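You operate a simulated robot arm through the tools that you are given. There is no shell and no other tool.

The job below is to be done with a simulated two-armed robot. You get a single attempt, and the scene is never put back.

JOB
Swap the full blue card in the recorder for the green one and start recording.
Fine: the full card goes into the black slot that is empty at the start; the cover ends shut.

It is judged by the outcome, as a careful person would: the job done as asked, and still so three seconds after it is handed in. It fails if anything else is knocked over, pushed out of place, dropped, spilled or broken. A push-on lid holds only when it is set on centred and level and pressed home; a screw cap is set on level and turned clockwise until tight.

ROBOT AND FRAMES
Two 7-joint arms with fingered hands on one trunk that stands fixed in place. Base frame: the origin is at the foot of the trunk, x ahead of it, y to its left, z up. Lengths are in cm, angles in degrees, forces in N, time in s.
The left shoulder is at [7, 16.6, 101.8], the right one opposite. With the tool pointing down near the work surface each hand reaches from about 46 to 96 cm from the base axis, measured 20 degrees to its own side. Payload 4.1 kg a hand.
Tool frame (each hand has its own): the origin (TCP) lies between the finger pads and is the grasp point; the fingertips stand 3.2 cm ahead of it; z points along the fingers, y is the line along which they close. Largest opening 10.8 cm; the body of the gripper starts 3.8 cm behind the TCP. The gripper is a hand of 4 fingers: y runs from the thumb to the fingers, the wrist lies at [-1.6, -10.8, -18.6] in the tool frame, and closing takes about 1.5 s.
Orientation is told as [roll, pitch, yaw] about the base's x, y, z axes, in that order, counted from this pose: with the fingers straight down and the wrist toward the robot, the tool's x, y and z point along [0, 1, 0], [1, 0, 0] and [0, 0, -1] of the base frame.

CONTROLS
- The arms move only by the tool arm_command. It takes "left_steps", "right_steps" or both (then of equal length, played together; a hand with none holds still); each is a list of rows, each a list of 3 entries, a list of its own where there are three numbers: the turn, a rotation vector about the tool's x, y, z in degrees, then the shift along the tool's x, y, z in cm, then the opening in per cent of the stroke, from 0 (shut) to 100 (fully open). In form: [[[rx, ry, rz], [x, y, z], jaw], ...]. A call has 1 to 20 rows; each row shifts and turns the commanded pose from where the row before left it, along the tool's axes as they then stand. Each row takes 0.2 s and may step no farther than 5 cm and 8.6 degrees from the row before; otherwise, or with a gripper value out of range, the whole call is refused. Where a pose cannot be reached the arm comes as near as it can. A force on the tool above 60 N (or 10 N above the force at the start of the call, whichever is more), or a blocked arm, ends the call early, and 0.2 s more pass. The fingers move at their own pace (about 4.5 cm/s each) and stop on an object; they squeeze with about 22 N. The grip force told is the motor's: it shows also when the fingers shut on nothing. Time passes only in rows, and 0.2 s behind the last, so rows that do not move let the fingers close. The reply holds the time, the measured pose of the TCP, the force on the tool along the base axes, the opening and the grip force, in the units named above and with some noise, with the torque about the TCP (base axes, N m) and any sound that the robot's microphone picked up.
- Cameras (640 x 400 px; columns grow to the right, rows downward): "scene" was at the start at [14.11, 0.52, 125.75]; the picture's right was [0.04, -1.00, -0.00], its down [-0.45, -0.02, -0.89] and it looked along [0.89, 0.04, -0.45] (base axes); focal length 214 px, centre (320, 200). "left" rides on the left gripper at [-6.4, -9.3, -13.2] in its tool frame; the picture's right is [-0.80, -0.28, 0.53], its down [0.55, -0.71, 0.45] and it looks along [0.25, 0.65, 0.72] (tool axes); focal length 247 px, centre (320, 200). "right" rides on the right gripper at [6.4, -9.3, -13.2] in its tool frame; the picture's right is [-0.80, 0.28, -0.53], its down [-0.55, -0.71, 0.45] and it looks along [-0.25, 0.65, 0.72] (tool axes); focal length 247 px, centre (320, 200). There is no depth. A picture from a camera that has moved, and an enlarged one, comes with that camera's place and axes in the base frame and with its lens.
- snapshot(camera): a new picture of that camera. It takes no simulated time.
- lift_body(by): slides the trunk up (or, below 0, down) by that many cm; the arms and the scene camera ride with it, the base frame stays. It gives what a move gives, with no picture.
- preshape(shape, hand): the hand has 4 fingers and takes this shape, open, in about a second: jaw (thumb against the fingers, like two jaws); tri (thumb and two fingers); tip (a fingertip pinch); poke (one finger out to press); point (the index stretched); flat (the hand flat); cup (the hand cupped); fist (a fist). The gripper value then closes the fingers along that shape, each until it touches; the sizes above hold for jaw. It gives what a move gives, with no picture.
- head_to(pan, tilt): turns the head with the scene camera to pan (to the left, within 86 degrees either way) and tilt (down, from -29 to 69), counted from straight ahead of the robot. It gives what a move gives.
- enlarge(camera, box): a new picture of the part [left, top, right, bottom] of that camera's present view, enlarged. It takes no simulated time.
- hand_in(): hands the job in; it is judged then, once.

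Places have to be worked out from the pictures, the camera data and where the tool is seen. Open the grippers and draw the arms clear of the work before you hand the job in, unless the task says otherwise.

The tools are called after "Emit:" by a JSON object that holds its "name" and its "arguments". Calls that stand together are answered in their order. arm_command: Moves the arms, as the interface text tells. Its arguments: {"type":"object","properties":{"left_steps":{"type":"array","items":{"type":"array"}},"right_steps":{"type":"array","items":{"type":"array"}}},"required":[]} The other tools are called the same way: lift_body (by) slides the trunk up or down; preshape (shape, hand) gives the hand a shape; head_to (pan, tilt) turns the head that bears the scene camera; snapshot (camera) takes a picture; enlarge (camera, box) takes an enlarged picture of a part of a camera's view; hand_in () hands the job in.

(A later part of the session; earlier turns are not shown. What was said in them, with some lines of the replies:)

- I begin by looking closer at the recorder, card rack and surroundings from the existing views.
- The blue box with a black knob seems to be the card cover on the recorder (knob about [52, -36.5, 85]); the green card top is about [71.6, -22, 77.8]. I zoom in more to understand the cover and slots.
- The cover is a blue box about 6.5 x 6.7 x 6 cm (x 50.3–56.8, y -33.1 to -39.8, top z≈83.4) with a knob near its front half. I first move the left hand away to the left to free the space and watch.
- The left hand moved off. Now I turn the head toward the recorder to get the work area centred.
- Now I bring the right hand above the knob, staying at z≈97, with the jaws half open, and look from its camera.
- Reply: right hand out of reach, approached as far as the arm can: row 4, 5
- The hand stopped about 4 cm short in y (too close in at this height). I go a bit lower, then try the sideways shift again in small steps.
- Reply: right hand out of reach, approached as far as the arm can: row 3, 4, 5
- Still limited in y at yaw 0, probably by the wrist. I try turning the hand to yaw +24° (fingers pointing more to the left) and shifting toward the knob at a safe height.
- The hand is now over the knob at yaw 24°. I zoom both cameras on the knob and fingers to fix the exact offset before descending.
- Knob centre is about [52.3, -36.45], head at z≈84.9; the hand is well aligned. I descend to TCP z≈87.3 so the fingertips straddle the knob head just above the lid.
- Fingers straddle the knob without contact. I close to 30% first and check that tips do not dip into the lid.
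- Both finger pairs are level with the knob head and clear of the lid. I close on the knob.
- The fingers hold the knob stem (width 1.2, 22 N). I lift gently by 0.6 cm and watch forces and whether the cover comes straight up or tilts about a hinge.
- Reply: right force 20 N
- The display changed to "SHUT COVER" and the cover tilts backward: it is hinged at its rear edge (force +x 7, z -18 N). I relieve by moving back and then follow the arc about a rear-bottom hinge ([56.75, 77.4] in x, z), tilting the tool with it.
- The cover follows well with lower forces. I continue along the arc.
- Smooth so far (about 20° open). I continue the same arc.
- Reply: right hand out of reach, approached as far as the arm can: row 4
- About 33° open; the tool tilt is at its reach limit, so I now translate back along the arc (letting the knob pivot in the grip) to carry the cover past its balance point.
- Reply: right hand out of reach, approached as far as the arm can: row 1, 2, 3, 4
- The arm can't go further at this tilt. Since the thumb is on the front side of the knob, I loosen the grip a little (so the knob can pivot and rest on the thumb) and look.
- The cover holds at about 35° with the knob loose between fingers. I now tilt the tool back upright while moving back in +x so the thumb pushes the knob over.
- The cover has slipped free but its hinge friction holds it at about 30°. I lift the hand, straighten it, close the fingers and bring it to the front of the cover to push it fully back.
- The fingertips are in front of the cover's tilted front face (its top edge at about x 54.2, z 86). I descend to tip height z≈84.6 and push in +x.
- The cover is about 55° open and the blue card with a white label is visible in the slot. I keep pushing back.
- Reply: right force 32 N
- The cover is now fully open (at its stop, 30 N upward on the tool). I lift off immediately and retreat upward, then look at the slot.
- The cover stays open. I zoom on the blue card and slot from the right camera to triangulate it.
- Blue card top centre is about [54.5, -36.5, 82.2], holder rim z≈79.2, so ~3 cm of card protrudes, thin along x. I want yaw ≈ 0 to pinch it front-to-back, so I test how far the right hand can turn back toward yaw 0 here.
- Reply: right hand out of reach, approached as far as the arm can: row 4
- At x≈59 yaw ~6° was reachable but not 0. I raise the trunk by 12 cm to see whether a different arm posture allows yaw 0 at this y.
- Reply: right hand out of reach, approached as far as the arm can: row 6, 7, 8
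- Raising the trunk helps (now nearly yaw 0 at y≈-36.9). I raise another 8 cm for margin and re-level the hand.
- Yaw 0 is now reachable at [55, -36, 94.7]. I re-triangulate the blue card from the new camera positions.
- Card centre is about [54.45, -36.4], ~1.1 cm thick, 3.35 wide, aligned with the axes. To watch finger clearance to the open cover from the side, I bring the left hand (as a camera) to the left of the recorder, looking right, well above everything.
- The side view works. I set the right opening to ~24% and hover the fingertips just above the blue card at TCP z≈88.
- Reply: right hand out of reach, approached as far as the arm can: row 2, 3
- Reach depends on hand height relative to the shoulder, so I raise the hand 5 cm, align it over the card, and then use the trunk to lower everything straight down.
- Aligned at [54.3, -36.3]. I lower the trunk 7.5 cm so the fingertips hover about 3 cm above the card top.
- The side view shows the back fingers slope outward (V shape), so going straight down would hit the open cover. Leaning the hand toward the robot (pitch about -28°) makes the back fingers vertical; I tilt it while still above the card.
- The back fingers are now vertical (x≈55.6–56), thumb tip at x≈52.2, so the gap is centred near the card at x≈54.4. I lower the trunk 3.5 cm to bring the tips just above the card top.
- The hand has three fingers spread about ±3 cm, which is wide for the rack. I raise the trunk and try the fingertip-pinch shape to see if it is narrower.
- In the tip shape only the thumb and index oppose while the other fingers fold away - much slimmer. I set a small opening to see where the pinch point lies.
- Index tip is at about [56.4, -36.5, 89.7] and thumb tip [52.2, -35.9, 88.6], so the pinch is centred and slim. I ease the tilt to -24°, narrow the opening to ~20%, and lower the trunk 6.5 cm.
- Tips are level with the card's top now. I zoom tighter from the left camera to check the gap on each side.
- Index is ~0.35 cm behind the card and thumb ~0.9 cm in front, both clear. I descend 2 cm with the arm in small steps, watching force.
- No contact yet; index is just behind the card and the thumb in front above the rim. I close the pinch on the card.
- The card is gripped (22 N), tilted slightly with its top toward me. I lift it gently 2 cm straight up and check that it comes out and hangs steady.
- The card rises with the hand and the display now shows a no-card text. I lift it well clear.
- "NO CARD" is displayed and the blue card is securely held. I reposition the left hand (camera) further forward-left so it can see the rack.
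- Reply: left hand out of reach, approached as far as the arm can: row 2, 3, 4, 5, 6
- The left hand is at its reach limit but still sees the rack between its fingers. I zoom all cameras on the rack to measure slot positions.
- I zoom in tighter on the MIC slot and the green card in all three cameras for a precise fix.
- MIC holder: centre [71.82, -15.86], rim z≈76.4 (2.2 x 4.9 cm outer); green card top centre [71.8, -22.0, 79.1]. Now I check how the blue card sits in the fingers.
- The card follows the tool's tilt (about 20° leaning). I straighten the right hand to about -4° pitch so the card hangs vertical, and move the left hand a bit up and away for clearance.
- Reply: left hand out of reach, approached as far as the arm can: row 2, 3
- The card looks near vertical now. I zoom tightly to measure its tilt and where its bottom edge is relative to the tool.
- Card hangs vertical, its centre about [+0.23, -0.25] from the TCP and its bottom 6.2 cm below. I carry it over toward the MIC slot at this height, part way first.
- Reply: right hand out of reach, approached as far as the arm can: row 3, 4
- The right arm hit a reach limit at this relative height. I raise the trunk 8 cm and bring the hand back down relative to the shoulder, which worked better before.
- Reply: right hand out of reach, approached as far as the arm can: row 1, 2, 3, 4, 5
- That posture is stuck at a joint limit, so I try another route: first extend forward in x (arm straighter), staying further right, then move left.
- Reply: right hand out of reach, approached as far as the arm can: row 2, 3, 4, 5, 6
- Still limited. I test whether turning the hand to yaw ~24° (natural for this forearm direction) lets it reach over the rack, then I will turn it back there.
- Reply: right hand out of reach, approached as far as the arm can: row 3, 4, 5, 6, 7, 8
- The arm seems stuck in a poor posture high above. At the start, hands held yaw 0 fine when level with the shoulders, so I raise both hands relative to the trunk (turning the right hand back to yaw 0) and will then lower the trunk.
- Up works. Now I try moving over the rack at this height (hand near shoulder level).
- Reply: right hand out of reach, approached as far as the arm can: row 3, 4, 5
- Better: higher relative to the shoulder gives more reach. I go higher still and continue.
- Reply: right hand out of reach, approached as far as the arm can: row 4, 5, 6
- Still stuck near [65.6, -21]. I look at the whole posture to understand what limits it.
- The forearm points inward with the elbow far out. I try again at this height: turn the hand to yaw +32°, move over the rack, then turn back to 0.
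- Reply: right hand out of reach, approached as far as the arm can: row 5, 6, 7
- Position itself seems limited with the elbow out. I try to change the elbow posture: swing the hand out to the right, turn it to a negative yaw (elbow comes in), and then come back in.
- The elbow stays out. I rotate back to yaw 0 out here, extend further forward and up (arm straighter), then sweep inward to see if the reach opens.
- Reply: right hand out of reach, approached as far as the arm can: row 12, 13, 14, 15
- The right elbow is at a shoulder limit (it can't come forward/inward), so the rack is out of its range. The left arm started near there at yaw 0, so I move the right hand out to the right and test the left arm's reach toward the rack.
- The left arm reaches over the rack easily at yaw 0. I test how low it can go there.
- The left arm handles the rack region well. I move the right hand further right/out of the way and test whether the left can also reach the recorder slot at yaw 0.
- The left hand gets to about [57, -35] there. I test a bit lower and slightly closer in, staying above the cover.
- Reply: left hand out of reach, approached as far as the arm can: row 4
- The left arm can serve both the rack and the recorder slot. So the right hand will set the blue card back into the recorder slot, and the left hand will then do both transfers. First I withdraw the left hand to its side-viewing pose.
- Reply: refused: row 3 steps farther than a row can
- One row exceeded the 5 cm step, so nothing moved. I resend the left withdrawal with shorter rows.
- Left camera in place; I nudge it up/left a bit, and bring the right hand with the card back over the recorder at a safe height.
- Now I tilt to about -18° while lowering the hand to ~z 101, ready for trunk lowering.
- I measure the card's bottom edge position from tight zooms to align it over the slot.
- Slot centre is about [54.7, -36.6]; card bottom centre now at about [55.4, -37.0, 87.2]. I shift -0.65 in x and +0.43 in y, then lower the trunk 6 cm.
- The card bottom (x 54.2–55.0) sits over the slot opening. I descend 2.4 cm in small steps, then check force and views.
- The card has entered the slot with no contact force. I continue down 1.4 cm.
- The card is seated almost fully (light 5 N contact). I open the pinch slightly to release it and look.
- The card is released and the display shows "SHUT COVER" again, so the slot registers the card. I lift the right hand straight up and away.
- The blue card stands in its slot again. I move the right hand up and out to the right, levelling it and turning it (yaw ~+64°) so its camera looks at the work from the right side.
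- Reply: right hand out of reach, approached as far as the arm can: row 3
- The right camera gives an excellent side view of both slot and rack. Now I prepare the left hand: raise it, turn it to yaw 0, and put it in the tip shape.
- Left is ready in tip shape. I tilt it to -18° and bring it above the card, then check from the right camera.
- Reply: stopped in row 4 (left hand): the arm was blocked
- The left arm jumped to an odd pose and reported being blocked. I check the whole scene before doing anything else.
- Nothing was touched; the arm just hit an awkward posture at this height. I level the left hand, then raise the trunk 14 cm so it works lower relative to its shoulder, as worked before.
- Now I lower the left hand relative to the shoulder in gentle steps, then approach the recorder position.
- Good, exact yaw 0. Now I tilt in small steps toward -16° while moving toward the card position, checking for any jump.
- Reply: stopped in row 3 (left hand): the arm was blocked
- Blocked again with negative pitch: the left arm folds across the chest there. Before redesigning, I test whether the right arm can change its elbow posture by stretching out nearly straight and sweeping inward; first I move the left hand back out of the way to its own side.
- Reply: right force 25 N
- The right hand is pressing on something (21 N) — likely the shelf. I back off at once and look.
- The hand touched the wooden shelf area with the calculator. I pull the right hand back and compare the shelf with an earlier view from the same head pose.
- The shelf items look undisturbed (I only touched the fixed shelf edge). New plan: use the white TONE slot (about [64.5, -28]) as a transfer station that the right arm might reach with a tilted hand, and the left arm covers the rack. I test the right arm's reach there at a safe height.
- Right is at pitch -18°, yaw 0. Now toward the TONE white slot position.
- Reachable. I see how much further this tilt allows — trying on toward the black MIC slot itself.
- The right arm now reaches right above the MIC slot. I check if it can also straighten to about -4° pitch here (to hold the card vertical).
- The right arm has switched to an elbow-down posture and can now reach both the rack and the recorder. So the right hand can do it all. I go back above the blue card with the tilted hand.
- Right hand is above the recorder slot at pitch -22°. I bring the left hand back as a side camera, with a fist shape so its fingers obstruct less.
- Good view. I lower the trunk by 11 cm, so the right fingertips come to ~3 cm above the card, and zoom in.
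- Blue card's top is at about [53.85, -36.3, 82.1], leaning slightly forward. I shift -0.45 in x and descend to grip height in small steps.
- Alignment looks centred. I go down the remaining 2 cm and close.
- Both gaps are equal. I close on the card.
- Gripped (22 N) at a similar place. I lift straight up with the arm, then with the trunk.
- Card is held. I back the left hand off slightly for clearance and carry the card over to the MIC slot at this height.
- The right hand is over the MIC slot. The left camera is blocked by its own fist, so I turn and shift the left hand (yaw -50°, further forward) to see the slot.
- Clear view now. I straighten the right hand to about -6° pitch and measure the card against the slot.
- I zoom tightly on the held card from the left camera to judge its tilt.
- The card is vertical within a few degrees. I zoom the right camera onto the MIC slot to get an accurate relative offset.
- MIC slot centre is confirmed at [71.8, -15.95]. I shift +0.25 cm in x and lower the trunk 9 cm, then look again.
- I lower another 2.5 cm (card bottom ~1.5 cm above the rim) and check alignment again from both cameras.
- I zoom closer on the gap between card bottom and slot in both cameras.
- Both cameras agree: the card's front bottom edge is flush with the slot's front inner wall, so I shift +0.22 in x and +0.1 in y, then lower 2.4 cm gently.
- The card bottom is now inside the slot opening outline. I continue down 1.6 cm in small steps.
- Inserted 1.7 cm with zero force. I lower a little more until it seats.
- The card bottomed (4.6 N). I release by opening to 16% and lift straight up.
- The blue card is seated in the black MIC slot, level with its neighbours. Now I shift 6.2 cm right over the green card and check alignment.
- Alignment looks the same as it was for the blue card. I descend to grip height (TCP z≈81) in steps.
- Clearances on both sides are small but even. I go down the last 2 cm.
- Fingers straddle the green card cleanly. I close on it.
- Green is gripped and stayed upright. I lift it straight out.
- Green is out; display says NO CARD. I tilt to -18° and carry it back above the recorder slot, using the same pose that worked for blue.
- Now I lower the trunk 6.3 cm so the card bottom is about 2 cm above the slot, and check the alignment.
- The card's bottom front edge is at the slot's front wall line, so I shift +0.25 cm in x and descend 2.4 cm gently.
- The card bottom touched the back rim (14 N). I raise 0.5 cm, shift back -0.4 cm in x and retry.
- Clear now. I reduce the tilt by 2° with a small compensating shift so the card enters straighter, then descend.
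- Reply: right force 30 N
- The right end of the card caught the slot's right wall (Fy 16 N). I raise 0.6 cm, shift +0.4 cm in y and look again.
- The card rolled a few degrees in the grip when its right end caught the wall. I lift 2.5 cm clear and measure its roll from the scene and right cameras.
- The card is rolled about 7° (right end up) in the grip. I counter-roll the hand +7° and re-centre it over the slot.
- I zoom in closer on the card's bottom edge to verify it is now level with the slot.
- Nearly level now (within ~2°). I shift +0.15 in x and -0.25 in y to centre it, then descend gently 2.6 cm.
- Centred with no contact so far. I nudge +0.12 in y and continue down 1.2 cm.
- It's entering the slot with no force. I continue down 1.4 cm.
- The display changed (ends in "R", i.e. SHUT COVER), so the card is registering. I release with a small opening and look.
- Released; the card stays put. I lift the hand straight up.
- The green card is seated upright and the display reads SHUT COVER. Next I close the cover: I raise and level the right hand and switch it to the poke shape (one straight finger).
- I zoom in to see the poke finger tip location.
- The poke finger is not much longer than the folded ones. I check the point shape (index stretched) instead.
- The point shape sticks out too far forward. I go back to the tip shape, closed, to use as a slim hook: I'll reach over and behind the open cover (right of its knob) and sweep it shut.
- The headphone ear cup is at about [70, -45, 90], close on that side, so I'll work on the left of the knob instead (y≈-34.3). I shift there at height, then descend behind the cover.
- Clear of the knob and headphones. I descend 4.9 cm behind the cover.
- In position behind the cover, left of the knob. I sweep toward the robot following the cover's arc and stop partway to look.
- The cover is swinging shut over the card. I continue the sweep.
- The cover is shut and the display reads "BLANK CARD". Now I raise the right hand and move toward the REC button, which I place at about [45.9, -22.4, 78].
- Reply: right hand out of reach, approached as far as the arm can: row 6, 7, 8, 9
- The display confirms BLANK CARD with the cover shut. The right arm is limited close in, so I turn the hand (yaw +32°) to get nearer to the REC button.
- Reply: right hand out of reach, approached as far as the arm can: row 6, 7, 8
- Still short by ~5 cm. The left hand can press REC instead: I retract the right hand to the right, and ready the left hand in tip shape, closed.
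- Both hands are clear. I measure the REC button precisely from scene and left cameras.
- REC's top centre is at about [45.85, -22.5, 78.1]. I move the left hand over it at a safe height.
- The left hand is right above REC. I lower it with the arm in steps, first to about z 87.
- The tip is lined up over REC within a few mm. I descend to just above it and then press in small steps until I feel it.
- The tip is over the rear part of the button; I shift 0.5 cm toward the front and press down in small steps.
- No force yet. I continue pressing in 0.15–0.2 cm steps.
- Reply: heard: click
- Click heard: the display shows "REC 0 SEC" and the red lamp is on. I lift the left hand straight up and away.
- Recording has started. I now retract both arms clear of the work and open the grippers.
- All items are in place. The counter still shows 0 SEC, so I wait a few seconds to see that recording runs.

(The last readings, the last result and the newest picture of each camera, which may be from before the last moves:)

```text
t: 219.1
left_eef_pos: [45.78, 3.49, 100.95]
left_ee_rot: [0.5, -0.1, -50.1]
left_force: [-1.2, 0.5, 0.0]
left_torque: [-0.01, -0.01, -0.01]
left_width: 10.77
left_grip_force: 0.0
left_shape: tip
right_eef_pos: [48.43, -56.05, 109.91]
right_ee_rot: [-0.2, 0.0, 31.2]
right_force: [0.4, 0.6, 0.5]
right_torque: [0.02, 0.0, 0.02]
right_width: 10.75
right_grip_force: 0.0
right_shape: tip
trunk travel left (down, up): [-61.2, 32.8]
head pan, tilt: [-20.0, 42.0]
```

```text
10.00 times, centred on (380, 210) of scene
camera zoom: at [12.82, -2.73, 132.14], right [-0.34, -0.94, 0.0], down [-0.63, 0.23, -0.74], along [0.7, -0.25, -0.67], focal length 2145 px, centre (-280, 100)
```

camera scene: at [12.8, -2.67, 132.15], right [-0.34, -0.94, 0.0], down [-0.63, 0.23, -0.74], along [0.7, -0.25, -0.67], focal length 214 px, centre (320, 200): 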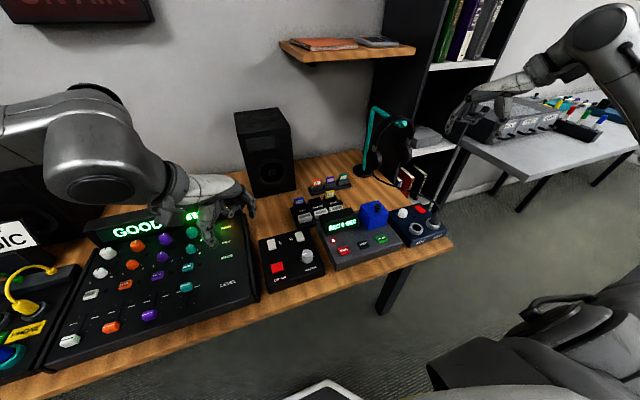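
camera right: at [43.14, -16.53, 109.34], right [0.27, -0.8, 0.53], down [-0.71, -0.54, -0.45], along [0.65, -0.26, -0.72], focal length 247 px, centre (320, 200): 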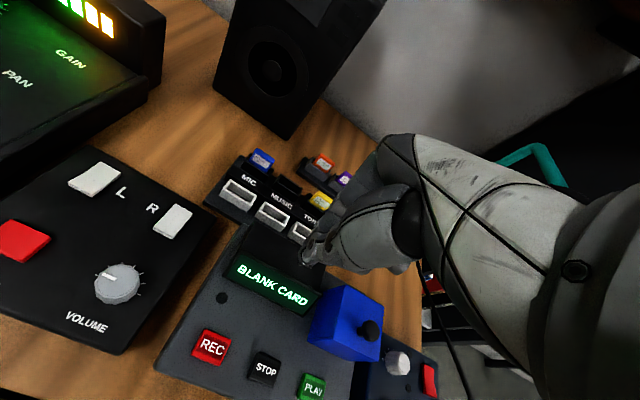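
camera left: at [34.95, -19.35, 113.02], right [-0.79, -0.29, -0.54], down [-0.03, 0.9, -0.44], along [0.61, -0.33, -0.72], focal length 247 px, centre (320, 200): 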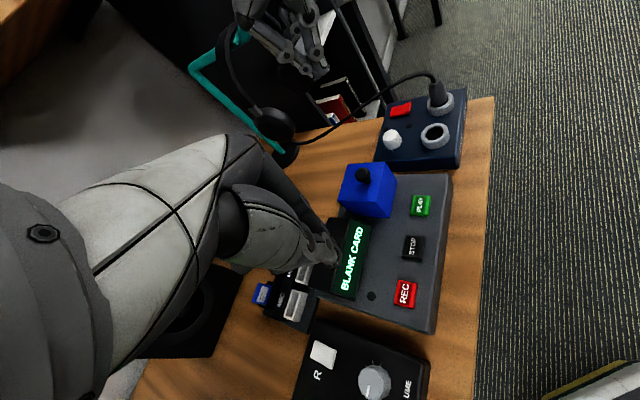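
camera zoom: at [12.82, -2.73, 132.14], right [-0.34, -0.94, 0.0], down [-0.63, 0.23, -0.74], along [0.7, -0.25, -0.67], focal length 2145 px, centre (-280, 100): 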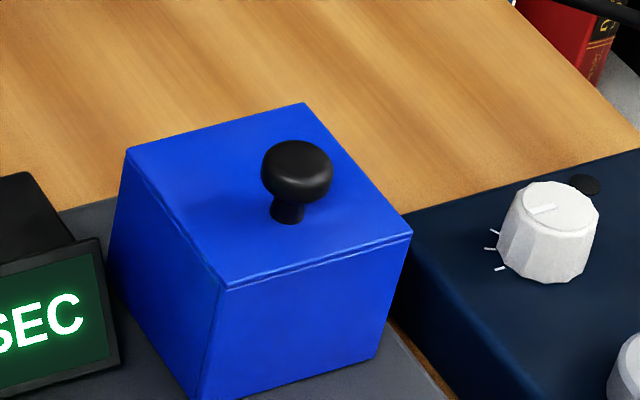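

Recording is running ("REC 5 SEC"), the cover is shut, and the blue card is in the MIC slot. I raise both hands a bit further clear before handing in.

Emit:
{"name": "arm_command", "arguments": {"left_steps": [[[0, 0, 0], [1, -2, -3], 100], [[0, 0, 0], [1, -2, -3], 100], [[0, 0, 0], [1, -2, -3], 100], [[0, 0, 0], [0, 0, 0], 100]], "right_steps": [[[0, 0, 0], [-1, 0, -2], 100], [[0, 0, 0], [-1, 0, -2], 100], [[0, 0, 0], [0, 0, 0], 100], [[0, 0, 0], [0, 0, 0], 100]]}}

Emit:
{"name": "snapshot", "arguments": {"camera": "scene"}}

Emit:
{"name": "snapshot", "arguments": {"camera": "right"}}

```text
t: 220.1
left_eef_pos: [44.22, 9.96, 109.93]
left_ee_rot: [0.5, 0.0, -50.0]
left_force: [0.7, 0.0, -0.3]
left_torque: [-0.01, 0.01, 0.0]
left_width: 10.77
left_grip_force: 0.2
left_shape: tip
right_eef_pos: [49.45, -57.8, 113.91]
right_ee_rot: [0.0, 0.0, 31.2]
right_force: [0.1, -0.2, 1.1]
right_torque: [-0.01, -0.01, 0.01]
right_width: 10.75
right_grip_force: 0.0
right_shape: tip
trunk travel left (down, up): [-61.2, 32.8]
head pan, tilt: [-20.0, 42.0]
```

```text
taken
camera scene: at [12.88, -2.75, 132.14], right [-0.34, -0.94, 0.0], down [-0.63, 0.23, -0.74], along [0.7, -0.25, -0.67], focal length 214 px, centre (320, 200)
```

scene: 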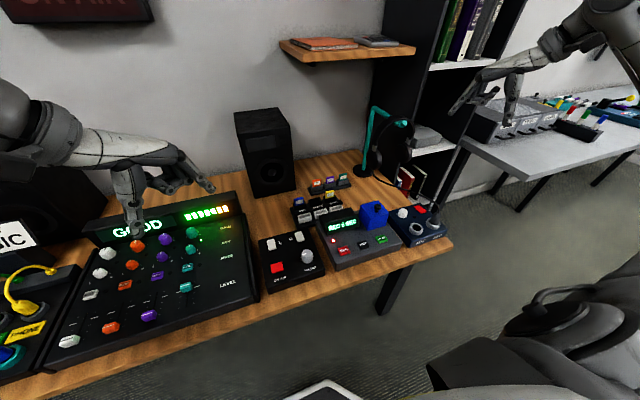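

```text
taken
camera right: at [38.24, -57.03, 127.07], right [0.66, -0.53, 0.53], down [-0.32, -0.84, -0.45], along [0.68, 0.12, -0.72], focal length 247 px, centre (320, 200)
```

right: 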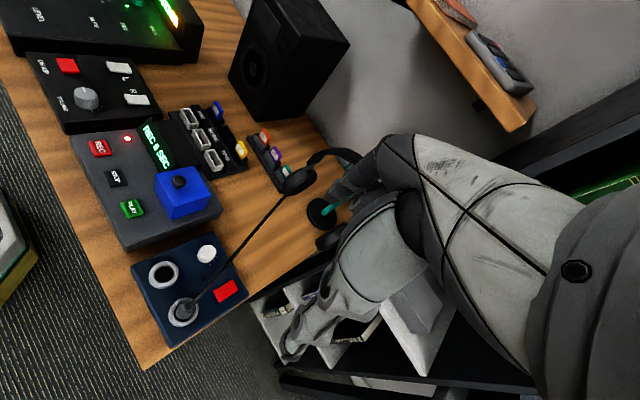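

The recorder reads "REC 6 SEC" with its lamp on. The cover is shut over the green card, the blue card is in the black MIC slot, nothing else has moved, and both hands are open and clear, so I hand the job in.

Emit:
{"name": "hand_in", "arguments": {}}

```text
The job is handed in.
```

The job is done and handed in: the green card is in the recorder, and it was recording when I handed in (the display read "REC 6 SEC" with the lamp on).

- **Blue card:** the full card is in the black MIC slot, the one that was empty at the start.
- **Cover:** shut over the green card. The display changed to "BLANK CARD" once it closed, before I pressed REC.
- **Shelf contact:** while I was moving the right arm, the hand touched the edge of the wall shelf with about 21 N. The notebook and calculator on it looked undisturbed afterwards.
- **Detour:** I put the blue card back in the recorder slot once and regrasped it before carrying it to the rack.

From the cameras, nothing else was moved or knocked over, and both hands are open and clear of the desk.
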